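You operate a simulated robot arm through the tools that you are given. There is no shell and no other tool. Be economical: measure what you need, move in short steps, check, and stop when the job is done.

You are at the controls of a simulated robot arm. One attempt, no reset.

Task
Take the can of blue paint out of the bath and warm the red paint in it to 30 C.
Fine: the blue paint stands on the bench and is not warmed; the red paint stays in the bath, the ready lamp lit; leave the third can.

The check looks at the end state, three seconds after you hand in, the way a careful person would. Anything else that was tipped, shoved, dropped, spilled or broken makes it a failure.

Robot
A 7-joint arm with a two-finger parallel gripper, fixed in place. Base frame: the origin is at the foot of the arm, x ahead of it, y to its left, z up; the work surface is at about z = 0.88. Readings come in m, rad, newtons and seconds.
With the tool pointing down near the work surface it reaches from about 0.24 to 0.68 m from the base axis. Its first joint turns from -1.152 to 1.152 rad. Payload 2.4 kg.
The tool frame sits at the grasp point between the pads (the TCP): z along the fingers, y along the line on which they close. The tips reach 0.03 m beyond it. The gripper opens to 0.094 m. The fingers are 0.028 m wide and 0.01 m thick; the gripper's body (0.05 by 0.096 m) begins 0.055 m behind the TCP.
Orientation is told as [roll, pitch, yaw] about the base's x, y, z axes, in that order, counted from this pose: with the fingers straight down and closing along the base's y, the tool's x points along the base's -x, its y along +y and its z along -z.

Tools
- The arm moves only by the tool servo_tool. Its argument "steps" is a list of rows, each an object (a shift or turn left out is 0, a gripper value left out holds the last) with "dr": the turn, a rotation vector about the tool's x, y, z in units of 45 degrees (1.0 is 45 degrees), a list of three; "translation": the shift along the tool's x, y, z in units of 150 mm (1.0 is 150 mm), a list of three; "claw": the opening, from 0 (shut) to 1 (fully open). In form: [{"dr": [rx, ry, rz], "translation": [x, y, z], "claw": claw}, ...]. A call has 1 to 10 rows; each row is the pose to reach, as a shift and turn from the pose commanded when the call began, along the tool's axes at that moment. A call with a number of a shift or a turn outside -1 to 1 is refused whole. A row lasts 0.2 s, in which the tool goes at most 0.05 m and 0.15 rad; a call with a longer step from one row to the next is refused whole, and so is a gripper value outside its range. Where a pose cannot be reached the arm comes as near as it can. A force on the tool above 70 N (or 10 N above the force at the start of the call, whichever is more), or a blocked arm, ends the call early, and 0.2 s more pass. Each finger travels about 0.153 m/s and halts on what it meets, pressing with about 31 N; the grip force reading is that of the motor and also rises with nothing between the fingers. The clock runs only during rows and for 0.2 s after the last one: add rows that repeat a pose to give the fingers time. It gives the time, the measured TCP pose, the force on the tool (base axes), the opening and the grip force at its end, in the units of the frame above (readings bear some noise), with the torque about the TCP (base axes, N m) and any sound that the robot's microphone picked up.
- Cameras (640 x 400 px; columns grow to the right, rows downward): "scene" is fixed at [0.0371, 0.4686, 1.4546]; the picture's right is [-0.79, -0.61, 0.00], its down [-0.30, 0.38, -0.88] and it looks along [0.54, -0.69, -0.48] (base axes); focal length 345 px, centre (320, 200). "wrist" rides on the gripper at [0.076, 0.014, -0.102] in the tool frame; the picture's right is [-0.18, 0.98, 0.00], its down [-0.75, -0.14, -0.64] and it looks along [-0.63, -0.12, 0.77] (tool axes); focal length 243 px, centre (320, 200). There is no depth. A picture from a camera that has moved, and an enlarged one, comes with that camera's place and axes in the base frame and with its lens.
- grab_frame(camera): a new picture of that camera. No time passes.
- inspect(camera, box): a new picture of the part [left, top, right, bottom] of that camera's present view, enlarged. No time passes.
- job_done(): hands the job in; it is judged then, once.

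Go step by step. Nothing tells you positions but the pictures and the camera data: compare them with the known pose of the tool, close in by small moves and look again before you grip or let go. The budget is 120 turns and 64 pictures, counting those below and the enlarged ones. Unless the task says otherwise, let go and move clear before handing in, and close with one line.

The tools are called as a command line: name --argument value ..., lists and objects as JSON in quotes. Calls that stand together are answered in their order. servo_tool: Moves the arm, as the interface text tells. Its arguments: {"type":"object","properties":{"steps":{"type":"array"}},"required":["steps"]} The other tools are called the same way: grab_frame (camera) takes a picture; inspect (camera, box) takes an enlarged picture of a part of a camera's view; job_done () hands the job in.

At the start:

```text
clock: 0.0
position: [0.3558, -0.1634, 1.2865]
ee_rot: [0.0, 0.0, 0.001]
ft_force: [0.6, -0.6, 0.3]
moment: [0.0, -0.03, 0.03]
grip_width: 0.0941
grip_force: 0.0
```

scene: 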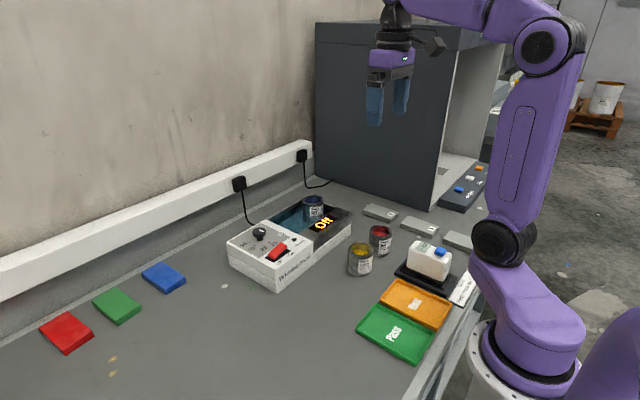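
wrist: 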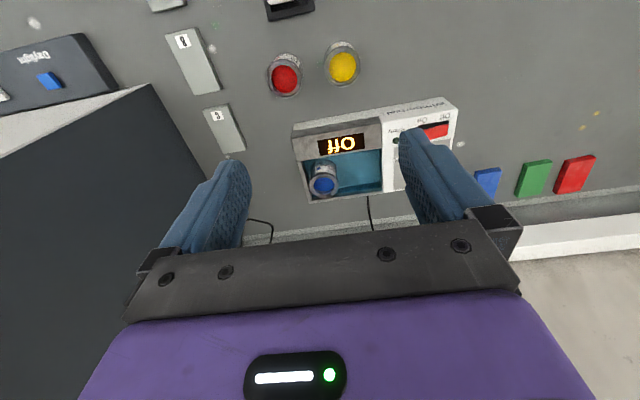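

I see a water bath with a panel (knob, red switch, display "Off"), the blue can in it, and red and yellow cans on the bench nearer the arm. First I look closer at the bath and the cans.

inspect --camera "scene" --box '[210, 180, 410, 305]'

inspect --camera "wrist" --box '[240, 30, 480, 210]'

```text
3.20 times, centred on (310, 242) of scene
camera zoom: at [0.0371, 0.4686, 1.4546], right [-0.79, -0.61, 0.0], down [-0.3, 0.38, -0.88], along [0.54, -0.69, -0.48], focal length 1104 px, centre (352, 64)
```

zoom: 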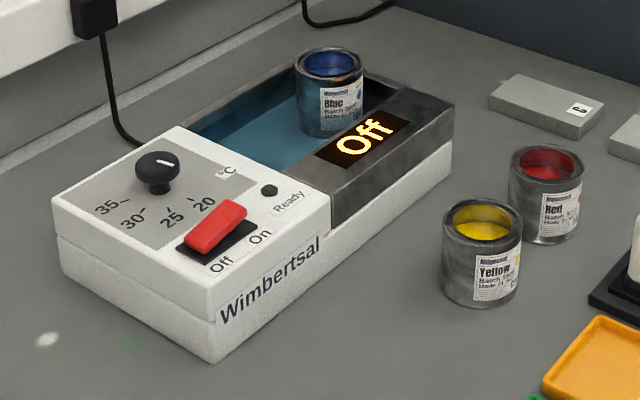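

```text
2.22 times, centred on (360, 120) of wrist
camera zoom: at [0.2793, -0.1483, 1.39], right [0.18, 0.98, 0.0], down [0.75, -0.14, 0.64], along [0.63, -0.12, -0.77], focal length 539 px, centre (231, 378)
```

zoom: 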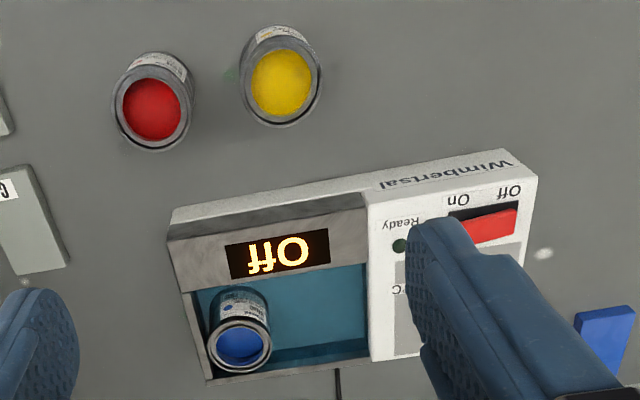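

The blue can's top is near (0.585, -0.20, 0.97), red near (0.375, -0.23), yellow near (0.373, -0.13), with the bath aligned to y. I move the hand closer to measure the gap around the blue can.

servo_tool --steps '[{"translation": [-0.157, -0.06, 0.217], "claw": 1}, {"translation": [-0.314, -0.12, 0.434]}, {"translation": [-0.47, -0.18, 0.65]}, {"translation": [-0.627, -0.247, 0.867]}, {"translation": [-0.627, -0.247, 0.867]}]'

grab_frame --camera "wrist"

inspect --camera "scene" --box '[260, 180, 360, 243]'

```text
clock: 1.2
position: [0.4488, -0.1981, 1.1521]
ee_rot: [0.001, 0.0, -0.001]
ft_force: [0.0, -0.4, 0.2]
moment: [0.02, 0.02, 0.0]
grip_width: 0.0942
grip_force: 0.1
```

```text
59 pictures are left
camera wrist: at [0.3732, -0.1818, 1.2556], right [0.18, 0.98, 0.0], down [0.75, -0.14, 0.64], along [0.63, -0.12, -0.77], focal length 243 px, centre (320, 200)
```

wrist: 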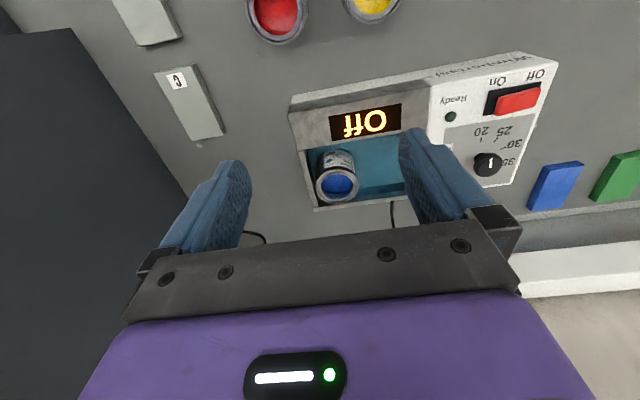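

```text
6.35 times, centred on (310, 212) of scene
camera zoom: at [0.0371, 0.4686, 1.4546], right [-0.79, -0.61, 0.0], down [-0.3, 0.38, -0.88], along [0.54, -0.69, -0.48], focal length 2191 px, centre (384, 127)
```

zoom: 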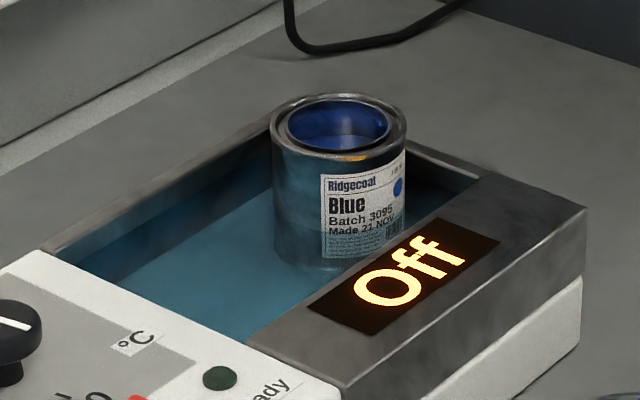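

inspect --camera "wrist" --box '[280, 80, 420, 220]'

inspect --camera "wrist" --box '[420, 40, 570, 200]'

```text
2.86 times, centred on (350, 150) of wrist
camera zoom: at [0.3732, -0.1818, 1.2556], right [0.18, 0.98, 0.0], down [0.75, -0.14, 0.64], along [0.63, -0.12, -0.77], focal length 693 px, centre (234, 343)
```

zoom: 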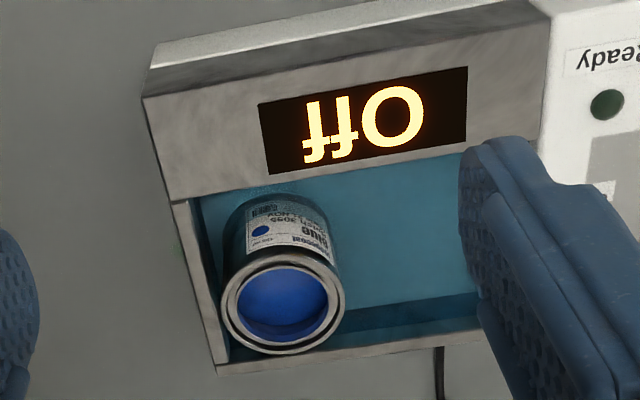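

```text
2.50 times, centred on (495, 120) of wrist
camera zoom: at [0.3732, -0.1818, 1.2556], right [0.18, 0.98, 0.0], down [0.75, -0.14, 0.64], along [0.63, -0.12, -0.77], focal length 606 px, centre (-118, 400)
```

zoom: 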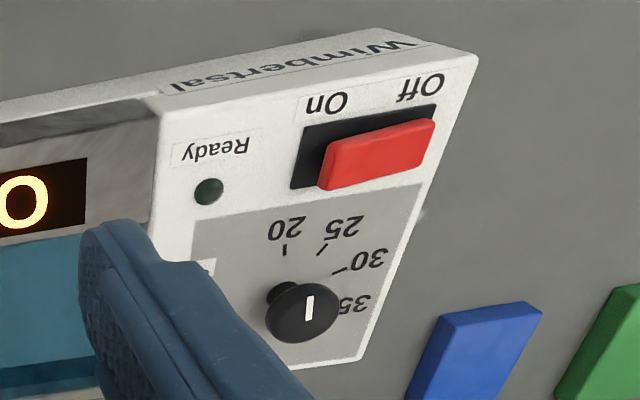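

Blue can: axis about (0.583, -0.199), top z≈0.975, about 3 cm above the bath rim (≈0.945). Knob is near (0.58, 0.005). I move above the blue can and look again.

servo_tool --steps '[{"translation": [-0.223, 0, 0.15], "claw": 1}, {"translation": [-0.446, 0, 0.3]}, {"translation": [-0.67, 0, 0.45]}, {"translation": [-0.893, 0, 0.613]}, {"translation": [-0.893, 0, 0.613]}]'

grab_frame --camera "wrist"

inspect --camera "scene" --box '[210, 140, 410, 265]'

```text
clock: 2.4
position: [0.5851, -0.2024, 1.0626]
ee_rot: [0.0, -0.001, 0.0]
ft_force: [-0.3, 0.6, -0.6]
moment: [-0.01, -0.01, 0.04]
grip_width: 0.0942
grip_force: 0.1
```

```text
55 pictures are left
camera wrist: at [0.5083, -0.1863, 1.1663], right [0.18, 0.98, 0.0], down [0.75, -0.14, 0.64], along [0.63, -0.12, -0.77], focal length 243 px, centre (320, 200)
```

wrist: 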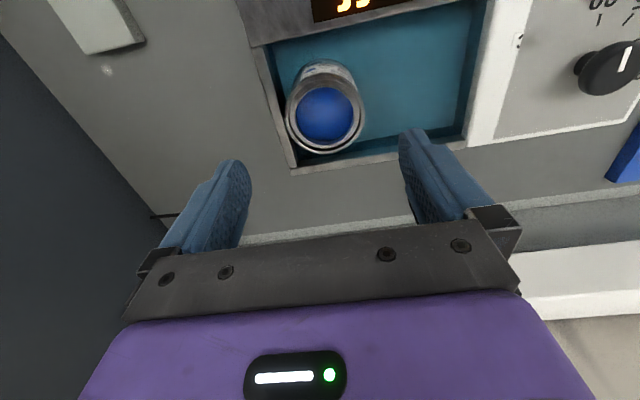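

```text
3.20 times, centred on (310, 202) of scene
camera zoom: at [0.0371, 0.4686, 1.4546], right [-0.79, -0.61, 0.0], down [-0.3, 0.38, -0.88], along [0.54, -0.69, -0.48], focal length 1104 px, centre (352, 192)
```

zoom: 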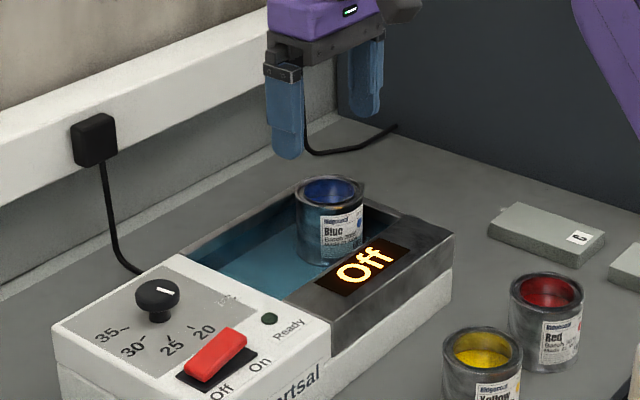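

The rim centre checks at about (0.581, -0.197). I descend to z≈0.98 (tips above the bath rim) and look.

servo_tool --steps '[{"translation": [0.027, 0.035, 0.15], "claw": 1}, {"translation": [0.027, 0.035, 0.3]}, {"translation": [0.027, 0.035, 0.43]}, {"translation": [0.027, 0.035, 0.55]}, {"translation": [0.027, 0.035, 0.55]}]'

grab_frame --camera "wrist"

inspect --camera "scene" --box '[260, 150, 380, 225]'

```text
clock: 3.6
position: [0.58, -0.1989, 0.9845]
ee_rot: [-0.004, -0.002, -0.001]
ft_force: [-11.2, 2.2, 32.5]
moment: [-1.41, 0.78, -0.39]
grip_width: 0.0925
grip_force: 0.0
```

```text
53 pictures are left
camera wrist: at [0.5036, -0.1818, 1.0885], right [0.18, 0.98, 0.0], down [0.75, -0.14, 0.65], along [0.63, -0.12, -0.76], focal length 243 px, centre (320, 200)
```

wrist: 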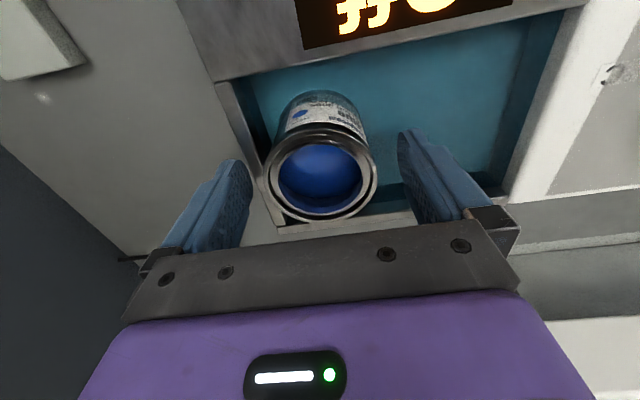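

```text
5.33 times, centred on (320, 188) of scene
camera zoom: at [0.0362, 0.4689, 1.4545], right [-0.79, -0.61, 0.0], down [-0.3, 0.38, -0.88], along [0.54, -0.69, -0.48], focal length 1841 px, centre (320, 267)
```

zoom: 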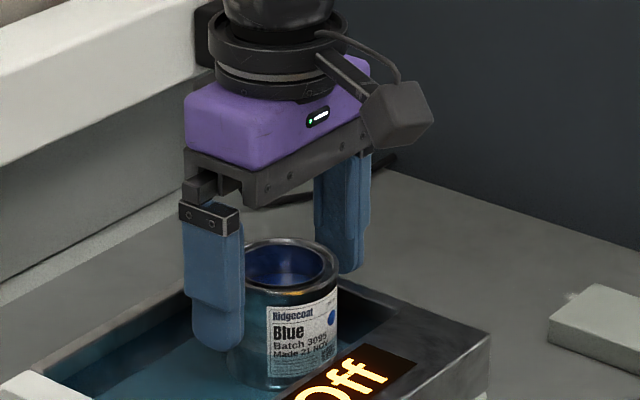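

The -y fingertip rests on the bath's side rim (force up 32 N), so the rim is at about z=0.954. I raise slightly so the tips clear it, checking the force before closing.

servo_tool --steps '[{"translation": [0, 0, -0.03], "claw": 1}, {"translation": [0, 0, -0.058]}, {"translation": [0, 0, -0.058]}]'

```text
clock: 4.4
position: [0.5801, -0.1957, 0.9907]
ee_rot: [0.0, -0.003, 0.001]
ft_force: [1.1, -0.1, 0.4]
moment: [0.02, 0.03, -0.03]
grip_width: 0.0939
grip_force: 0.0
```

servo_tool --steps '[{"translation": [0, 0, 0.018], "claw": 1}, {"translation": [0, 0, 0.018], "claw": 0.75}, {"translation": [0, 0, 0.018], "claw": 0.6}, {"translation": [0, 0, 0.018], "claw": 0.5}, {"translation": [0, 0, 0.018], "claw": 0.5}]'

inspect --camera "scene" --box '[260, 150, 380, 225]'

```text
clock: 5.6
position: [0.5804, -0.196, 0.9883]
ee_rot: [0.0, 0.001, -0.001]
ft_force: [-0.3, -1.0, 1.3]
moment: [-0.02, -0.03, -0.01]
grip_width: 0.0583
grip_force: 31.1
```

```text
5.33 times, centred on (320, 188) of scene
camera zoom: at [0.0371, 0.4686, 1.4546], right [-0.79, -0.61, 0.0], down [-0.3, 0.38, -0.88], along [0.54, -0.69, -0.48], focal length 1841 px, centre (320, 267)
```

zoom: 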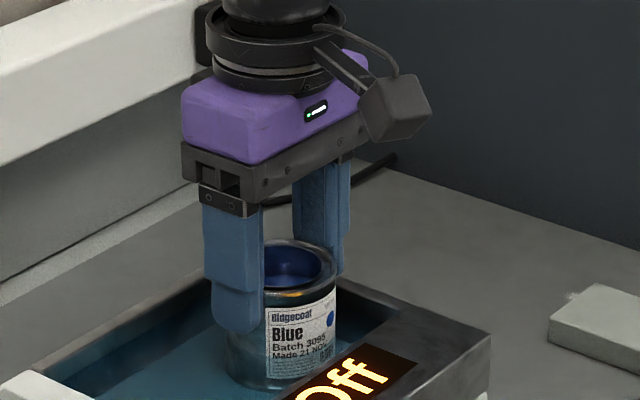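

Gripped at 58 mm width. I lift slowly straight up.

servo_tool --steps '[{"translation": [0, 0, -0.05], "claw": 0.4}, {"translation": [0, 0, -0.12]}, {"translation": [0, 0, -0.2]}, {"translation": [0, 0, -0.3]}, {"translation": [0, 0, -0.4]}, {"translation": [0, 0, -0.5]}, {"translation": [0, 0, -0.6]}, {"translation": [0, 0, -0.68]}, {"translation": [0, 0, -0.73]}, {"translation": [0, 0, -0.73]}]'

grab_frame --camera "scene"

```text
clock: 7.8
position: [0.5793, -0.1953, 1.0962]
ee_rot: [0.001, 0.0, -0.001]
ft_force: [0.8, -0.2, -2.0]
moment: [0.01, -0.01, -0.03]
grip_width: 0.0585
grip_force: 31.0
```

```text
50 pictures are left
```

scene: 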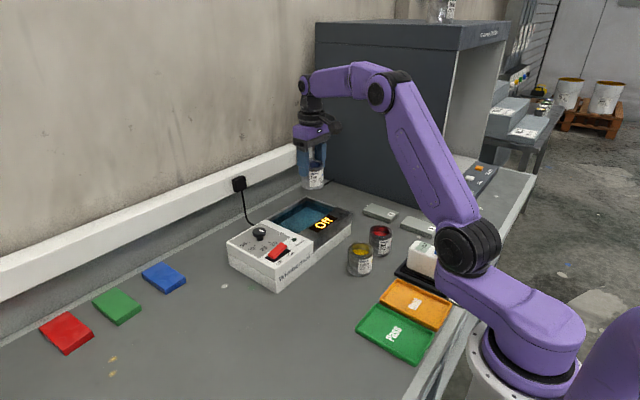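

The can hangs cleanly. I carry it to an empty stretch of bench in front-left of the bath, about (0.38, 0.07).

servo_tool --steps '[{"translation": [0.07, 0.09, 0]}, {"translation": [0.18, 0.24, 0]}, {"translation": [0.3, 0.4, 0]}, {"translation": [0.42, 0.56, 0]}, {"translation": [0.54, 0.72, 0]}, {"translation": [0.62, 0.83, 0]}, {"translation": [0.6635, 0.883, 0]}, {"translation": [0.6635, 0.883, 0]}]'

servo_tool --steps '[{"translation": [0.07, 0.09, 0]}, {"translation": [0.18, 0.24, 0]}, {"translation": [0.3, 0.4, 0]}, {"translation": [0.42, 0.56, 0]}, {"translation": [0.54, 0.72, 0]}, {"translation": [0.62, 0.83, 0]}, {"translation": [0.6635, 0.883, 0]}, {"translation": [0.6635, 0.883, 0]}]'

grab_frame --camera "scene"

grab_frame --camera "wrist"

```text
clock: 9.6
position: [0.4831, -0.0631, 1.096]
ee_rot: [0.002, 0.002, 0.001]
ft_force: [0.0, 0.8, -1.9]
moment: [0.02, 0.01, 0.01]
grip_width: 0.0583
grip_force: 30.8
```

```text
clock: 11.4
position: [0.3811, 0.0685, 1.0978]
ee_rot: [-0.001, 0.001, 0.0]
ft_force: [-0.5, -0.6, -1.3]
moment: [0.01, 0.01, -0.02]
grip_width: 0.058
grip_force: 30.6
```

```text
49 pictures are left
```

scene: 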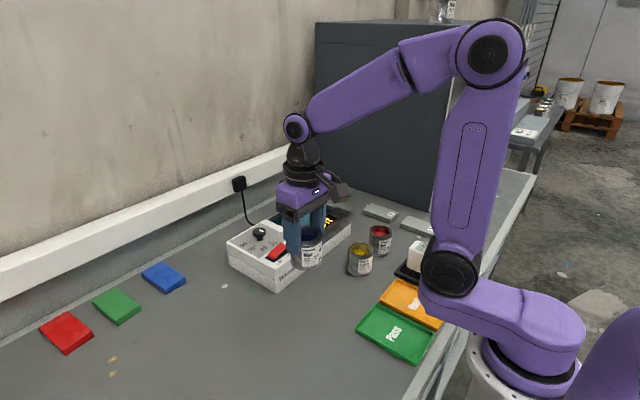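

```text
48 pictures are left
camera wrist: at [0.3047, 0.0839, 1.2012], right [0.18, 0.98, 0.0], down [0.75, -0.14, 0.64], along [0.63, -0.12, -0.77], focal length 243 px, centre (320, 200)
```

wrist: 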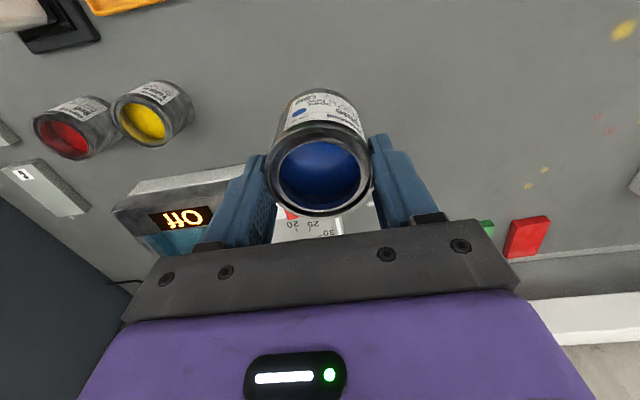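

The spot is clear. I lower toward the bench, fast part first.

servo_tool --steps '[{"translation": [0, 0, 0.1]}, {"translation": [0, 0, 0.2]}, {"translation": [0, 0, 0.3]}, {"translation": [0, 0, 0.4]}, {"translation": [0, 0, 0.5]}, {"translation": [0, 0, 0.6]}, {"translation": [0, 0, 0.7]}, {"translation": [0, 0, 0.7]}]'

inspect --camera "scene" --box '[230, 220, 390, 320]'

```text
clock: 13.2
position: [0.381, 0.0698, 0.9913]
ee_rot: [0.0, 0.0, 0.0]
ft_force: [0.4, -0.7, -0.8]
moment: [0.06, 0.02, -0.03]
grip_width: 0.0582
grip_force: 30.8
```

```text
4.00 times, centred on (310, 270) of scene
camera zoom: at [0.0372, 0.4686, 1.4546], right [-0.79, -0.61, 0.0], down [-0.3, 0.38, -0.88], along [0.54, -0.69, -0.48], focal length 1380 px, centre (360, -80)
```

zoom: 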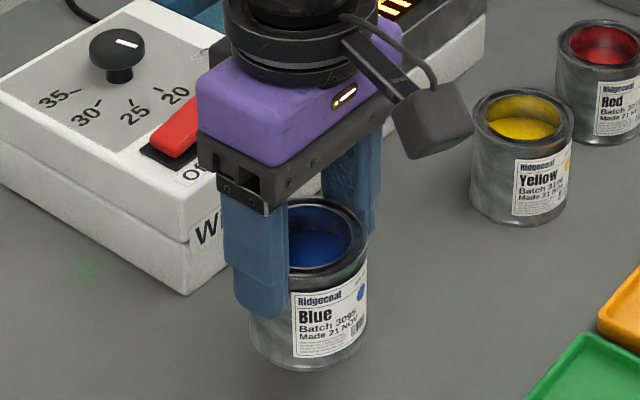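

servo_tool --steps '[{"translation": [0, 0, 0.04]}, {"translation": [0, 0, 0.08]}, {"translation": [0, 0, 0.12]}, {"translation": [0, 0, 0.15]}, {"translation": [0, 0, 0.15]}]'

```text
clock: 14.4
position: [0.3811, 0.0696, 0.9676]
ee_rot: [0.0, 0.0, 0.0]
ft_force: [0.0, 0.0, -1.4]
moment: [0.03, -0.01, -0.02]
grip_width: 0.0583
grip_force: 31.0
```

servo_tool --steps '[{"translation": [0, 0, 0.02]}, {"translation": [0, 0, 0.035]}, {"translation": [0, 0, 0.035]}]'

inspect --camera "scene" --box '[230, 220, 390, 320]'

```text
clock: 15.2
position: [0.3807, 0.0715, 0.9614]
ee_rot: [0.002, 0.0, 0.0]
ft_force: [-0.8, 0.6, -1.0]
moment: [-0.01, 0.0, -0.02]
grip_width: 0.0581
grip_force: 31.3
```

```text
4.00 times, centred on (310, 270) of scene
camera zoom: at [0.0372, 0.4686, 1.4546], right [-0.79, -0.61, 0.0], down [-0.3, 0.38, -0.88], along [0.54, -0.69, -0.48], focal length 1380 px, centre (360, -80)
```

zoom: 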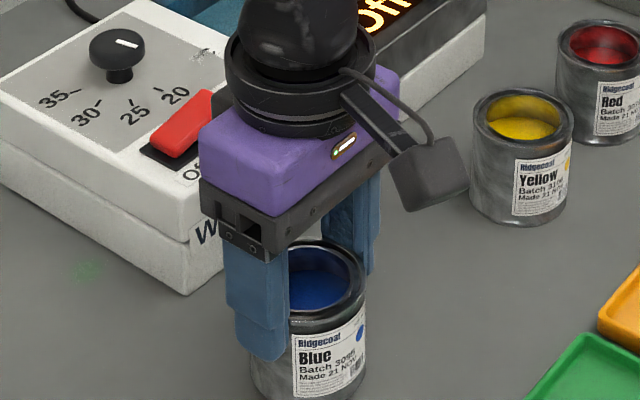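

Still hanging free; continue down in small increments.

servo_tool --steps '[{"translation": [0, 0, 0.015]}, {"translation": [0, 0, 0.03]}, {"translation": [0, 0, 0.03]}]'

```text
clock: 16.0
position: [0.3808, 0.07, 0.9582]
ee_rot: [0.001, 0.0, 0.0]
ft_force: [0.4, 0.0, -1.4]
moment: [-0.01, 0.03, -0.01]
grip_width: 0.0584
grip_force: 30.9
```

servo_tool --steps '[{"translation": [0, 0, 0.015]}, {"translation": [0, 0, 0.03]}, {"translation": [0, 0, 0.03]}]'

```text
clock: 16.8
position: [0.3802, 0.0682, 0.9527]
ee_rot: [0.0, 0.002, 0.0]
ft_force: [-0.3, 0.3, -1.4]
moment: [-0.01, 0.01, 0.03]
grip_width: 0.0581
grip_force: 31.5
```

servo_tool --steps '[{"translation": [0, 0, 0.012]}, {"translation": [0, 0, 0.024]}, {"translation": [0, 0, 0.024]}]'

inspect --camera "scene" --box '[250, 240, 370, 340]'

```text
clock: 17.6
position: [0.3808, 0.0688, 0.951]
ee_rot: [0.001, 0.0, 0.0]
ft_force: [0.4, 0.1, -0.5]
moment: [0.01, 0.01, 0.03]
grip_width: 0.0583
grip_force: 30.8
```

```text
4.00 times, centred on (310, 290) of scene
camera zoom: at [0.0372, 0.4686, 1.4546], right [-0.79, -0.61, 0.0], down [-0.3, 0.38, -0.88], along [0.54, -0.69, -0.48], focal length 1380 px, centre (360, -160)
```

zoom: 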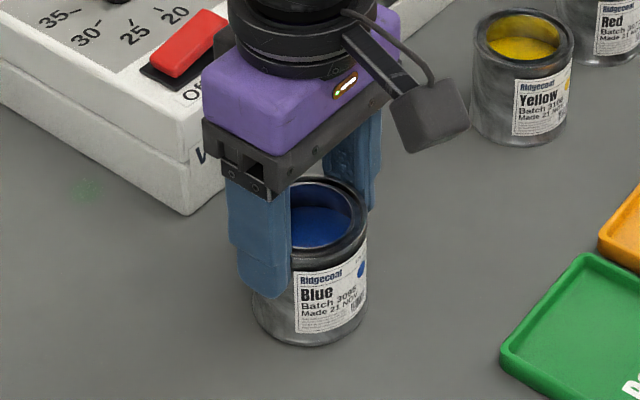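

servo_tool --steps '[{"translation": [0, 0, 0.01]}, {"translation": [0, 0, 0.02]}, {"translation": [0, 0, 0.02]}]'

```text
clock: 18.4
position: [0.3811, 0.0698, 0.9477]
ee_rot: [0.0, 0.0, 0.002]
ft_force: [-2.7, -0.2, 16.3]
moment: [-0.05, 0.27, -0.05]
grip_width: 0.0582
grip_force: 31.3
```

Contact with the bench at TCP z≈0.948. I ease off slightly, open and rise.

servo_tool --steps '[{"translation": [0, 0, -0.008]}, {"translation": [0, 0, -0.008], "claw": 0.75}, {"translation": [0, 0, -0.008], "claw": 1}, {"translation": [0, 0, -0.008]}, {"translation": [0, 0, -0.2]}, {"translation": [0, 0, -0.5]}, {"translation": [0, 0, -0.8]}, {"translation": [0, 0, -0.95]}, {"translation": [0, 0, -0.95]}]'

grab_frame --camera "scene"

inspect --camera "scene" --box '[220, 200, 320, 280]'

```text
clock: 20.4
position: [0.3777, 0.0698, 1.0914]
ee_rot: [0.0, -0.002, 0.0]
ft_force: [0.6, 0.1, -0.2]
moment: [0.01, 0.0, 0.02]
grip_width: 0.094
grip_force: 0.1
```

```text
44 pictures are left
```

scene: 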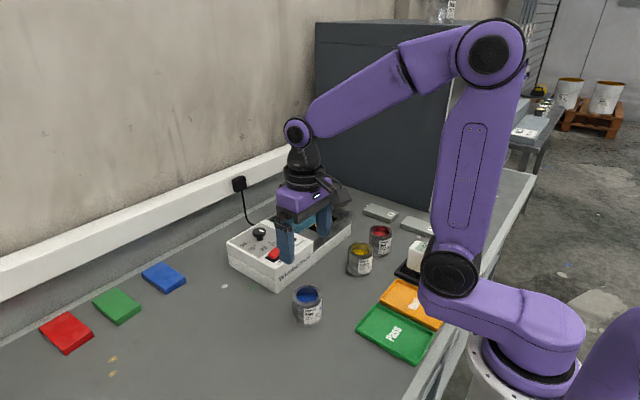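

```text
5.00 times, centred on (270, 240) of scene
camera zoom: at [0.0371, 0.4686, 1.4546], right [-0.79, -0.61, 0.0], down [-0.3, 0.38, -0.88], along [0.54, -0.69, -0.48], focal length 1726 px, centre (570, 0)
```

zoom: 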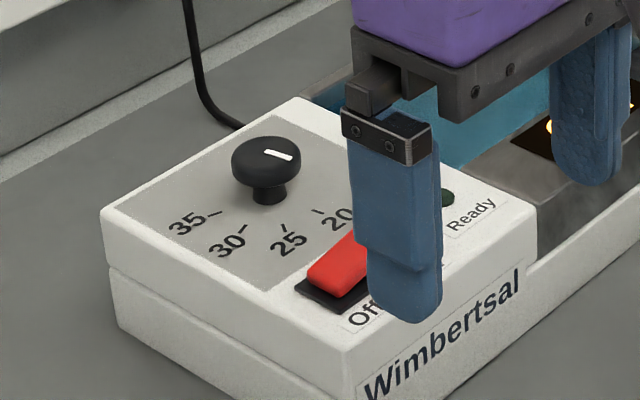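

Blue stands on the bench. The knob points to about 20 and 30 is roughly 75° clockwise (seen from above). Next I move above the red can.

servo_tool --steps '[{"translation": [0, -0.25, 0], "claw": 1}, {"translation": [0, -0.5, 0]}, {"translation": [0, -0.75, 0]}, {"translation": [0, -1, 0]}, {"translation": [0, -1, 0]}]'

servo_tool --steps '[{"translation": [0, -0.25, 0]}, {"translation": [0, -0.5, 0]}, {"translation": [0, -0.75, 0]}, {"translation": [0, -1, 0]}, {"translation": [0, -1, 0]}]'

grab_frame --camera "wrist"

inspect --camera "scene" --box '[310, 180, 430, 290]'

```text
clock: 21.6
position: [0.3791, -0.0807, 1.0931]
ee_rot: [-0.001, 0.001, 0.001]
ft_force: [1.4, 0.3, 0.5]
moment: [0.0, -0.01, 0.01]
grip_width: 0.0941
grip_force: 0.0
```

```text
clock: 22.8
position: [0.3818, -0.2299, 1.0883]
ee_rot: [0.0, 0.0, 0.002]
ft_force: [-0.3, 0.1, -0.2]
moment: [0.02, 0.01, 0.01]
grip_width: 0.094
grip_force: 0.1
```

```text
42 pictures are left
camera wrist: at [0.3055, -0.2144, 1.193], right [0.18, 0.98, 0.0], down [0.75, -0.14, 0.64], along [0.63, -0.12, -0.77], focal length 243 px, centre (320, 200)
```

wrist: 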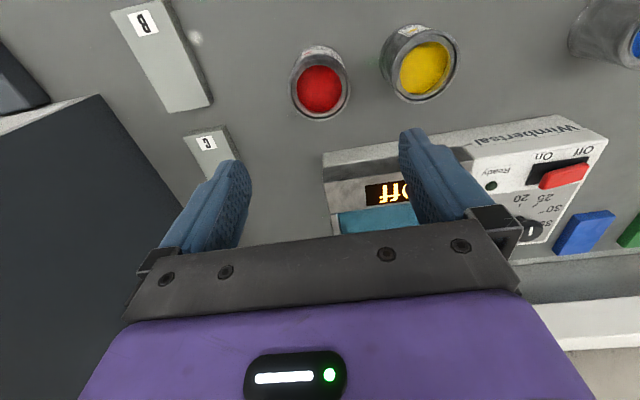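

```text
3.64 times, centred on (370, 235) of scene
camera zoom: at [0.0372, 0.4686, 1.4546], right [-0.79, -0.61, 0.0], down [-0.3, 0.38, -0.88], along [0.54, -0.69, -0.48], focal length 1255 px, centre (138, 73)
```

zoom: 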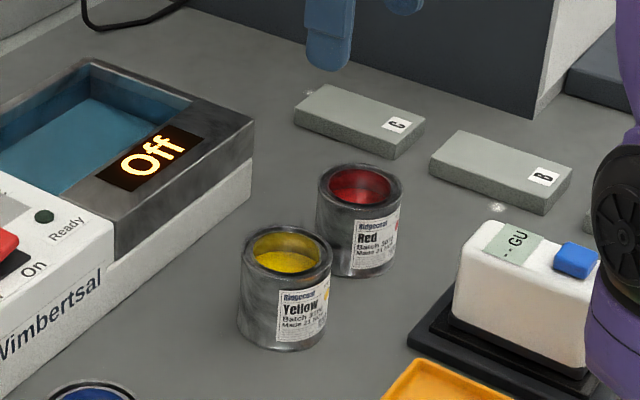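

Red rim centre is about (0.374, -0.228), yellow about (0.375, -0.131). I use a slightly narrower opening so the finger clears yellow, and descend most of the way.

servo_tool --steps '[{"translation": [0.047, 0.01, 0.15], "claw": 0.85}, {"translation": [0.047, 0.01, 0.35]}, {"translation": [0.047, 0.01, 0.5]}, {"translation": [0.047, 0.01, 0.65]}, {"translation": [0.047, 0.01, 0.72]}, {"translation": [0.047, 0.01, 0.72]}]'

grab_frame --camera "wrist"

inspect --camera "scene" --box '[310, 180, 430, 290]'

```text
clock: 24.2
position: [0.3741, -0.2306, 0.982]
ee_rot: [0.0, -0.001, 0.001]
ft_force: [-0.3, -0.4, 0.6]
moment: [0.03, 0.01, 0.02]
grip_width: 0.0801
grip_force: 0.1
```

```text
40 pictures are left
camera wrist: at [0.2973, -0.2139, 1.0855], right [0.18, 0.98, 0.0], down [0.75, -0.14, 0.64], along [0.63, -0.12, -0.77], focal length 243 px, centre (320, 200)
```

wrist: 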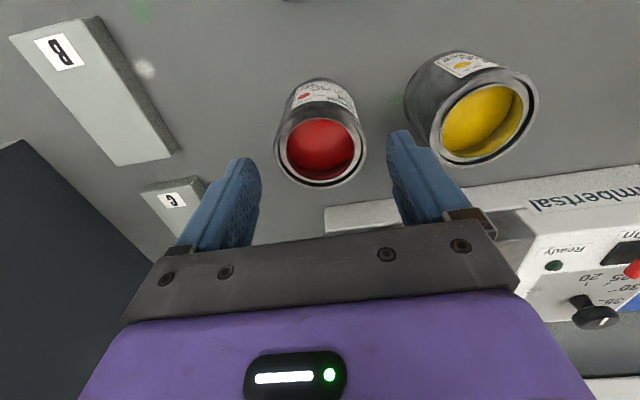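

```text
3.64 times, centred on (370, 235) of scene
camera zoom: at [0.0371, 0.4686, 1.4546], right [-0.79, -0.61, 0.0], down [-0.3, 0.38, -0.88], along [0.54, -0.69, -0.48], focal length 1255 px, centre (138, 73)
```

zoom: 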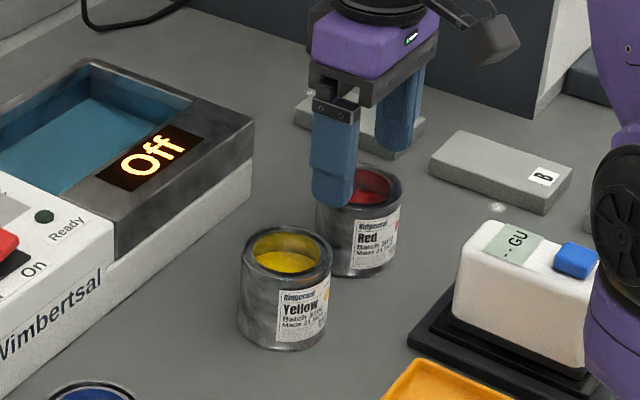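

Aligned. Descend to z≈0.942 and close.

servo_tool --steps '[{"translation": [0, 0.01, 0.1], "claw": 0.85}, {"translation": [0, 0.01, 0.2]}, {"translation": [0, 0.01, 0.27]}, {"translation": [0, 0.01, 0.27]}, {"translation": [0, 0.01, 0.27], "claw": 0.7}, {"translation": [0, 0.01, 0.27], "claw": 0.5}, {"translation": [0, 0.01, 0.27], "claw": 0.4}, {"translation": [0, 0.01, 0.27]}]'

inspect --camera "scene" --box '[310, 180, 430, 290]'

```text
clock: 26.0
position: [0.3734, -0.2278, 0.9407]
ee_rot: [0.0, 0.0, -0.001]
ft_force: [-0.1, -0.1, 0.0]
moment: [-0.06, -0.02, 0.03]
grip_width: 0.0614
grip_force: 31.0
```

```text
3.64 times, centred on (370, 235) of scene
camera zoom: at [0.0372, 0.4686, 1.4546], right [-0.79, -0.61, 0.0], down [-0.3, 0.38, -0.88], along [0.54, -0.69, -0.48], focal length 1255 px, centre (138, 73)
```

zoom: 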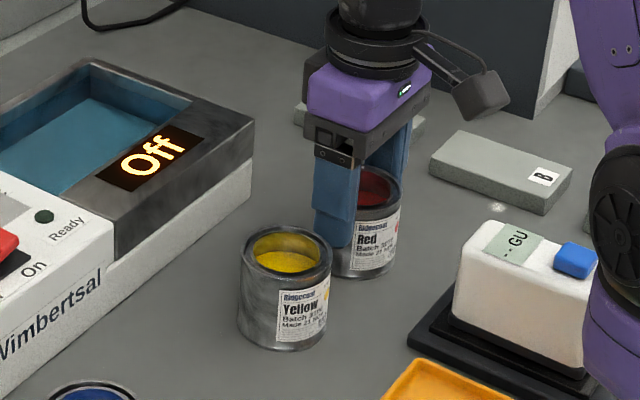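

Gripped. Lift straight up about 14 cm.

servo_tool --steps '[{"translation": [0, 0, -0.05], "claw": 0.4}, {"translation": [0, 0, -0.13]}, {"translation": [0, 0, -0.24]}, {"translation": [0, 0, -0.36]}, {"translation": [0, 0, -0.48]}, {"translation": [0, 0, -0.6]}, {"translation": [0, 0, -0.72]}, {"translation": [0, 0, -0.84]}, {"translation": [0, 0, -0.93]}, {"translation": [0, 0, -0.95]}]'

grab_frame --camera "wrist"

```text
clock: 28.2
position: [0.3748, -0.2284, 1.0848]
ee_rot: [0.001, 0.0, 0.0]
ft_force: [-0.1, -0.1, -1.6]
moment: [0.01, -0.05, 0.01]
grip_width: 0.0611
grip_force: 30.8
```

```text
37 pictures are left
camera wrist: at [0.2972, -0.212, 1.1894], right [0.18, 0.98, 0.0], down [0.75, -0.14, 0.64], along [0.63, -0.12, -0.77], focal length 243 px, centre (320, 200)
```

wrist: 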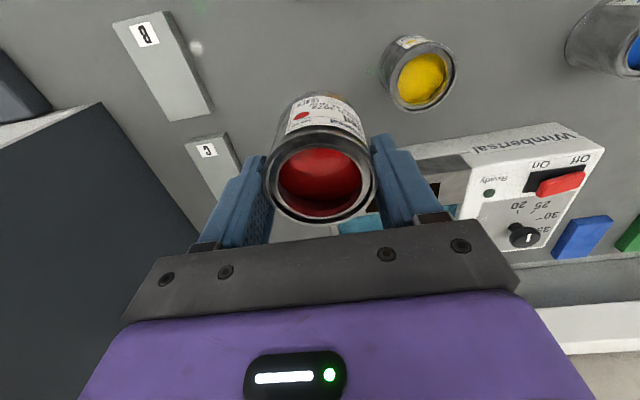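

Red hangs level. I carry it over the basin centre, about (0.579, -0.165).

servo_tool --steps '[{"translation": [-0.08, 0.025, 0]}, {"translation": [-0.22, 0.07, 0]}, {"translation": [-0.36, 0.11, 0]}, {"translation": [-0.5, 0.155, 0]}, {"translation": [-0.62, 0.19, 0]}, {"translation": [-0.68, 0.21, 0]}, {"translation": [-0.68, 0.21, 0]}]'

servo_tool --steps '[{"translation": [-0.08, 0.025, 0]}, {"translation": [-0.22, 0.07, 0]}, {"translation": [-0.36, 0.11, 0]}, {"translation": [-0.5, 0.155, 0]}, {"translation": [-0.62, 0.19, 0]}, {"translation": [-0.68, 0.21, 0]}, {"translation": [-0.68, 0.21, 0]}]'

grab_frame --camera "wrist"

inspect --camera "scene" --box '[250, 130, 410, 260]'

```text
clock: 29.8
position: [0.4756, -0.1967, 1.0861]
ee_rot: [0.0, -0.001, 0.0]
ft_force: [-0.2, -0.7, -1.6]
moment: [-0.04, -0.03, 0.06]
grip_width: 0.061
grip_force: 30.9
```

```text
clock: 31.4
position: [0.5791, -0.164, 1.0854]
ee_rot: [0.001, -0.001, 0.002]
ft_force: [1.0, 0.5, -2.9]
moment: [-0.02, 0.01, 0.03]
grip_width: 0.0608
grip_force: 31.0
```

```text
36 pictures are left
camera wrist: at [0.502, -0.1477, 1.1894], right [0.18, 0.98, 0.0], down [0.75, -0.14, 0.64], along [0.63, -0.12, -0.77], focal length 243 px, centre (320, 200)
```

wrist: 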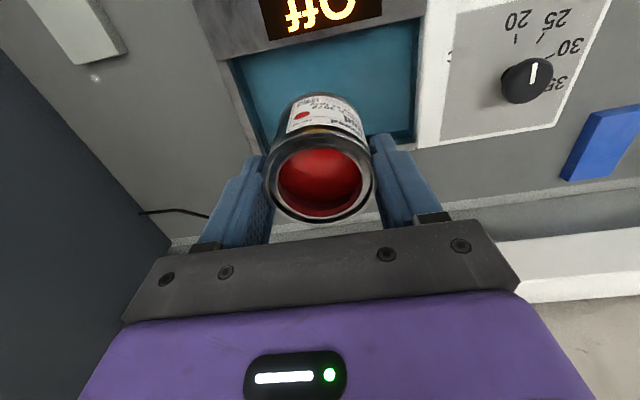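

```text
3.08 times, centred on (330, 195) of scene
camera zoom: at [0.0372, 0.4686, 1.4546], right [-0.79, -0.61, 0.0], down [-0.3, 0.38, -0.88], along [0.54, -0.69, -0.48], focal length 1062 px, centre (289, 215)
```

zoom: 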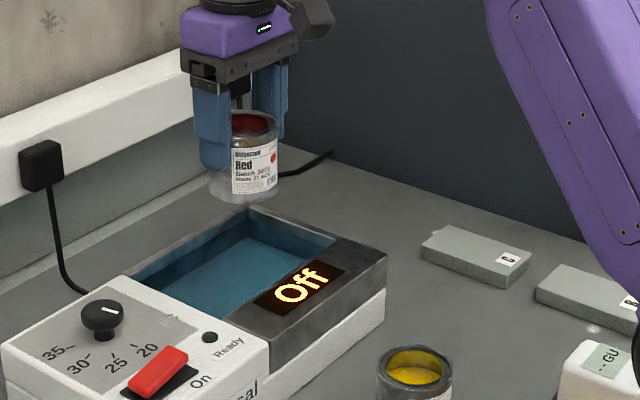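

Well centred over the basin. Lower toward the floor (expected contact at TCP z≈0.98).

servo_tool --steps '[{"translation": [0, 0, 0.07]}, {"translation": [0, 0, 0.16]}, {"translation": [0, 0, 0.25]}, {"translation": [0, 0, 0.34]}, {"translation": [0, 0, 0.43]}, {"translation": [0, 0, 0.52]}, {"translation": [0, 0, 0.59]}, {"translation": [0, 0, 0.62]}, {"translation": [0, 0, 0.62]}]'

servo_tool --steps '[{"translation": [0, 0, 0.02]}, {"translation": [0, 0, 0.04]}, {"translation": [0, 0, 0.04]}]'

```text
clock: 33.4
position: [0.5771, -0.1645, 0.9923]
ee_rot: [0.0, 0.002, 0.001]
ft_force: [0.2, -0.1, -1.0]
moment: [0.0, 0.0, 0.01]
grip_width: 0.0606
grip_force: 30.8
```

```text
clock: 34.2
position: [0.5779, -0.165, 0.9861]
ee_rot: [0.0, 0.001, 0.0]
ft_force: [-0.6, 0.3, -1.8]
moment: [0.01, 0.01, -0.01]
grip_width: 0.0607
grip_force: 30.8
```

servo_tool --steps '[{"translation": [0, 0, 0.014]}, {"translation": [0, 0, 0.027]}, {"translation": [0, 0, 0.027]}]'

```text
clock: 35.0
position: [0.5795, -0.1646, 0.9815]
ee_rot: [0.001, -0.002, 0.001]
ft_force: [-3.9, 0.6, 9.8]
moment: [-0.19, 0.19, -0.02]
grip_width: 0.061
grip_force: 30.9
```

Contact with the basin floor. Ease off, open partly, and rise.

servo_tool --steps '[{"translation": [0, 0, -0.005]}, {"translation": [0, 0, -0.005], "claw": 0.7}, {"translation": [0, 0, -0.005], "claw": 0.95}, {"translation": [0, 0, -0.005]}, {"translation": [0, 0, -0.15]}, {"translation": [0, 0, -0.4]}, {"translation": [0, 0, -0.7]}, {"translation": [0, 0, -0.95]}, {"translation": [0, 0, -0.95]}]'

grab_frame --camera "wrist"

inspect --camera "scene" --box '[220, 170, 380, 300]'

```text
clock: 37.0
position: [0.5764, -0.1651, 1.1261]
ee_rot: [0.0, -0.001, -0.001]
ft_force: [-0.1, 0.0, 0.7]
moment: [0.04, -0.03, -0.01]
grip_width: 0.0893
grip_force: 0.1
```

```text
34 pictures are left
camera wrist: at [0.4997, -0.1495, 1.23], right [0.18, 0.98, 0.0], down [0.75, -0.14, 0.64], along [0.63, -0.12, -0.77], focal length 243 px, centre (320, 200)
```

wrist: 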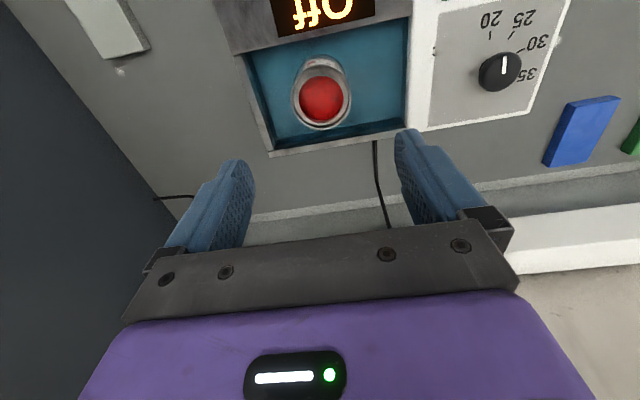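

```text
3.08 times, centred on (300, 235) of scene
camera zoom: at [0.0371, 0.4686, 1.4546], right [-0.79, -0.61, 0.0], down [-0.3, 0.38, -0.88], along [0.54, -0.69, -0.48], focal length 1062 px, centre (382, 92)
```

zoom: 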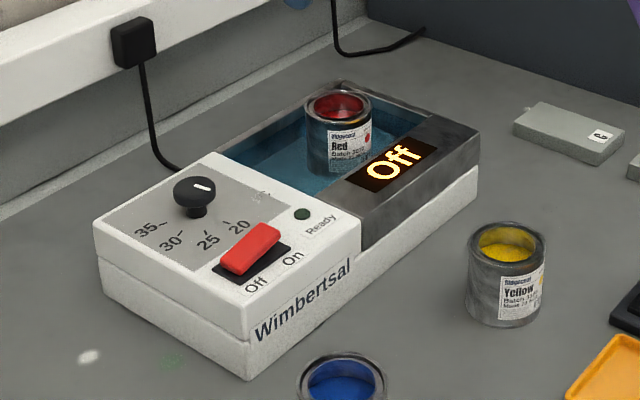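

Red stands in the bath. Now move over to the knob and look from close up.

servo_tool --steps '[{"translation": [0, 0.25, 0], "claw": 0.95}, {"translation": [0, 0.5, 0]}, {"translation": [0, 0.75, 0]}, {"translation": [0, 1, 0]}, {"translation": [0, 1, 0]}]'

grab_frame --camera "wrist"

inspect --camera "wrist" --box '[270, 0, 470, 150]'

```text
clock: 38.2
position: [0.5774, -0.0159, 1.1272]
ee_rot: [0.0, 0.001, 0.0]
ft_force: [-0.4, 0.4, -0.5]
moment: [0.05, 0.01, 0.0]
grip_width: 0.0894
grip_force: 0.1
```

```text
32 pictures are left
camera wrist: at [0.5003, 0.0005, 1.2311], right [0.18, 0.98, 0.0], down [0.75, -0.14, 0.64], along [0.63, -0.12, -0.77], focal length 243 px, centre (320, 200)
```

wrist: 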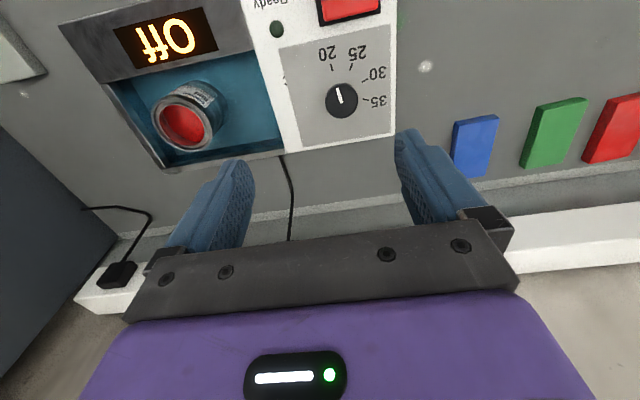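

```text
2.67 times, centred on (370, 75) of wrist
camera zoom: at [0.5003, 0.0005, 1.2311], right [0.18, 0.98, 0.0], down [0.75, -0.14, 0.64], along [0.63, -0.12, -0.77], focal length 647 px, centre (187, 533)
```

zoom: 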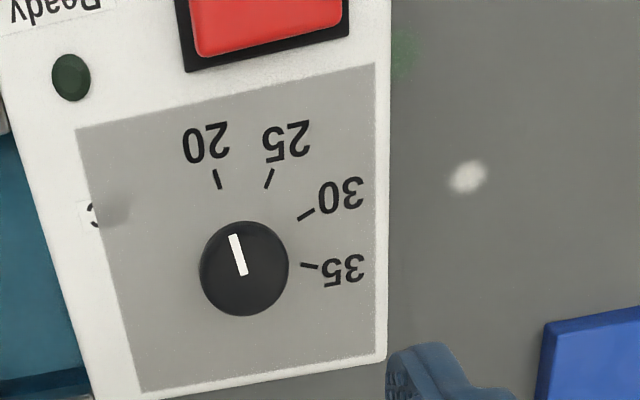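

The dial is clear from above: pointer at about 20; 30 lies about 82° clockwise. Knob axis ≈ (0.582, 0.006), cap top ≈ 0.983. I pre-rotate the hand by -41° above the knob so the turn is symmetric.

servo_tool --steps '[{"translation": [-0.03, 0.147, 0.1], "dr": [0, 0, -0.18], "claw": 0.7}, {"translation": [-0.03, 0.147, 0.22], "dr": [0, 0, -0.36]}, {"translation": [-0.03, 0.147, 0.35], "dr": [0, 0, -0.54]}, {"translation": [-0.03, 0.147, 0.5], "dr": [0, 0, -0.72]}, {"translation": [-0.03, 0.147, 0.62], "dr": [0, 0, -0.9]}, {"translation": [-0.03, 0.147, 0.647], "dr": [0, 0, -0.92]}, {"translation": [-0.03, 0.147, 0.647], "dr": [0, 0, -0.92]}]'

grab_frame --camera "wrist"

inspect --camera "scene" --box '[210, 180, 330, 280]'

```text
clock: 39.8
position: [0.5822, 0.0076, 1.0265]
ee_rot: [0.001, 0.0, 0.724]
ft_force: [0.1, -0.7, 0.5]
moment: [0.0, -0.01, 0.0]
grip_width: 0.0659
grip_force: 0.1
```

```text
30 pictures are left
camera wrist: at [0.5138, -0.031, 1.1304], right [-0.51, 0.86, 0.0], down [0.66, 0.39, 0.64], along [0.55, 0.33, -0.77], focal length 243 px, centre (320, 200)
```

wrist: 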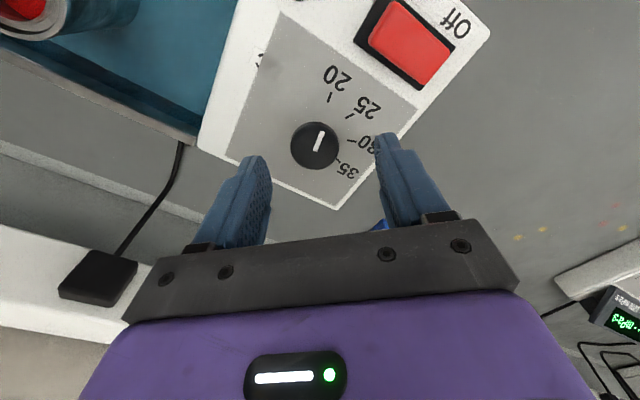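

```text
4.00 times, centred on (270, 230) of scene
camera zoom: at [0.0371, 0.4686, 1.4546], right [-0.79, -0.61, 0.0], down [-0.3, 0.38, -0.88], along [0.54, -0.69, -0.48], focal length 1380 px, centre (520, 80)
```

zoom: 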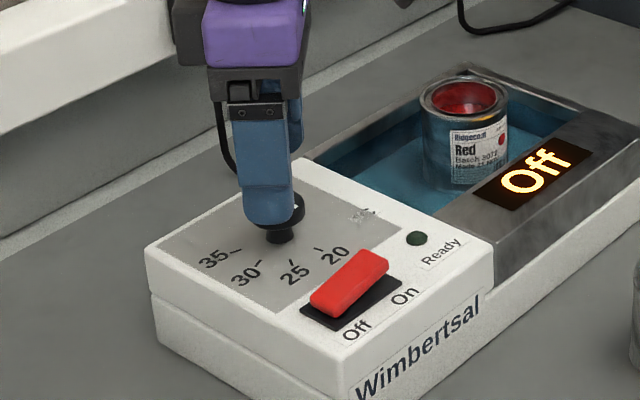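

The knob axis checks out; descend so the tips stay just above the panel, then close on the cap.

servo_tool --steps '[{"translation": [0.016, -0.003, 0.08], "claw": 0.7}, {"translation": [0.016, -0.003, 0.16]}, {"translation": [0.016, -0.003, 0.215]}, {"translation": [0.016, -0.003, 0.215]}, {"translation": [0.016, -0.003, 0.215], "claw": 0.5}, {"translation": [0.016, -0.003, 0.215], "claw": 0.3}, {"translation": [0.016, -0.003, 0.215], "claw": 0.2}, {"translation": [0.016, -0.003, 0.215], "claw": 0.2}]'

inspect --camera "scene" --box '[210, 180, 330, 280]'

inspect --camera "wrist" --box '[220, 60, 420, 220]'

```text
clock: 41.6
position: [0.5813, 0.0021, 0.9956]
ee_rot: [-0.003, -0.003, 0.72]
ft_force: [15.9, -13.1, -8.1]
moment: [-0.13, -0.47, -0.05]
grip_width: 0.0335
grip_force: 44.7
```

```text
4.00 times, centred on (270, 230) of scene
camera zoom: at [0.0378, 0.4682, 1.4547], right [-0.79, -0.61, 0.0], down [-0.3, 0.38, -0.88], along [0.54, -0.69, -0.48], focal length 1380 px, centre (520, 80)
```

zoom: 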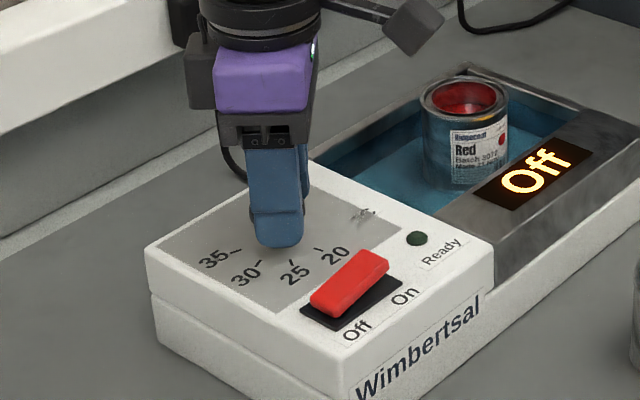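

```text
2.50 times, centred on (320, 140) of wrist
camera zoom: at [0.5145, -0.0349, 1.0994], right [-0.51, 0.86, 0.0], down [0.66, 0.39, 0.64], along [0.56, 0.33, -0.76], focal length 606 px, centre (320, 350)
```

zoom: 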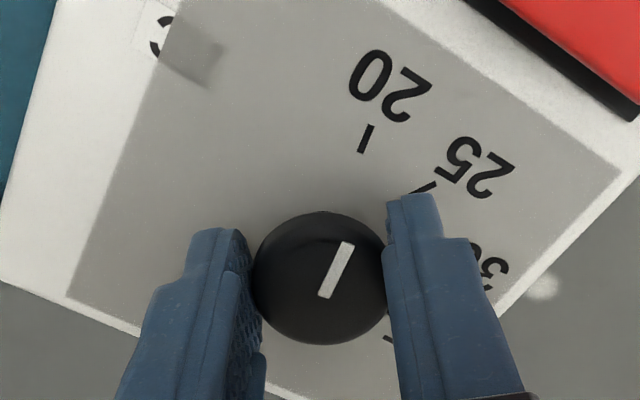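

Gripped (33 mm) with a sideways strain of about 20 N, so the true axis is a few mm toward tool -y. I relieve this before turning.

servo_tool --steps '[{"translation": [0, -0.018, 0], "claw": 0.2}, {"translation": [0, -0.018, 0]}]'

```text
clock: 42.2
position: [0.582, 0.0027, 0.9956]
ee_rot: [0.001, 0.004, 0.724]
ft_force: [-1.8, -10.6, 1.6]
moment: [0.08, -0.15, -0.04]
grip_width: 0.0335
grip_force: 45.3
```

Better. Now turn the first half, +41°.

servo_tool --steps '[{"dr": [0, 0, 0.15], "translation": [0.006, -0.007, 0]}, {"dr": [0, 0, 0.3], "translation": [0.006, -0.007, 0]}, {"dr": [0, 0, 0.45], "translation": [0.006, -0.007, 0]}, {"dr": [0, 0, 0.6], "translation": [0.006, -0.007, 0]}, {"dr": [0, 0, 0.75], "translation": [0.006, -0.007, 0]}, {"dr": [0, 0, 0.91], "translation": [0.006, -0.007, 0]}, {"dr": [0, 0, 0.91], "translation": [0.006, -0.007, 0]}]'

inspect --camera "wrist" --box '[220, 60, 420, 220]'

```text
clock: 43.8
position: [0.581, 0.0045, 0.9952]
ee_rot: [0.003, 0.004, 0.011]
ft_force: [-20.1, 17.8, 9.6]
moment: [0.5, -0.3, 0.06]
grip_width: 0.0334
grip_force: 44.6
```

```text
2.50 times, centred on (320, 140) of wrist
camera zoom: at [0.505, 0.0201, 1.1], right [0.17, 0.98, 0.0], down [0.76, -0.13, 0.64], along [0.63, -0.11, -0.77], focal length 606 px, centre (320, 350)
```

zoom: 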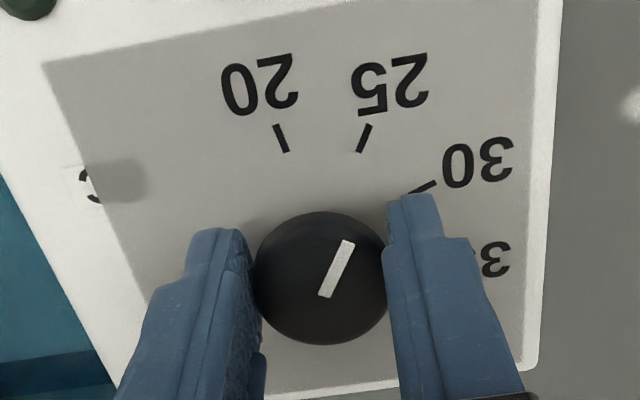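

The knob turned to about 25 without slipping. Relieve the sideways strain and turn the second half.

servo_tool --steps '[{"translation": [0.015, 0.012, 0]}, {"dr": [0, 0, 0.15], "translation": [0.015, 0.012, 0]}, {"dr": [0, 0, 0.3], "translation": [0.015, 0.012, 0]}, {"dr": [0, 0, 0.45], "translation": [0.015, 0.012, 0]}, {"dr": [0, 0, 0.6], "translation": [0.015, 0.012, 0]}, {"dr": [0, 0, 0.75], "translation": [0.015, 0.012, 0]}, {"dr": [0, 0, 0.88], "translation": [0.015, 0.012, 0]}, {"dr": [0, 0, 0.88], "translation": [0.015, 0.012, 0]}]'

inspect --camera "wrist" --box '[220, 60, 420, 220]'

```text
clock: 45.6
position: [0.5823, 0.008, 0.9962]
ee_rot: [0.005, -0.003, -0.68]
ft_force: [7.8, 23.1, 19.7]
moment: [0.0, -0.78, 0.09]
grip_width: 0.033
grip_force: 45.1
```

```text
2.50 times, centred on (320, 140) of wrist
camera zoom: at [0.5307, 0.0679, 1.0993], right [0.76, 0.65, 0.01], down [0.49, -0.58, 0.64], along [0.42, -0.49, -0.77], focal length 606 px, centre (320, 350)
```

zoom: 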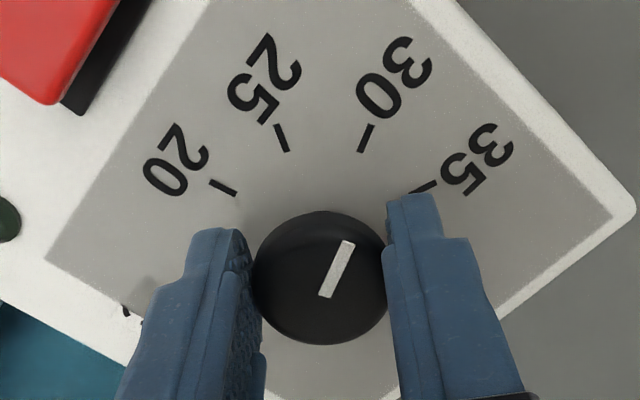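

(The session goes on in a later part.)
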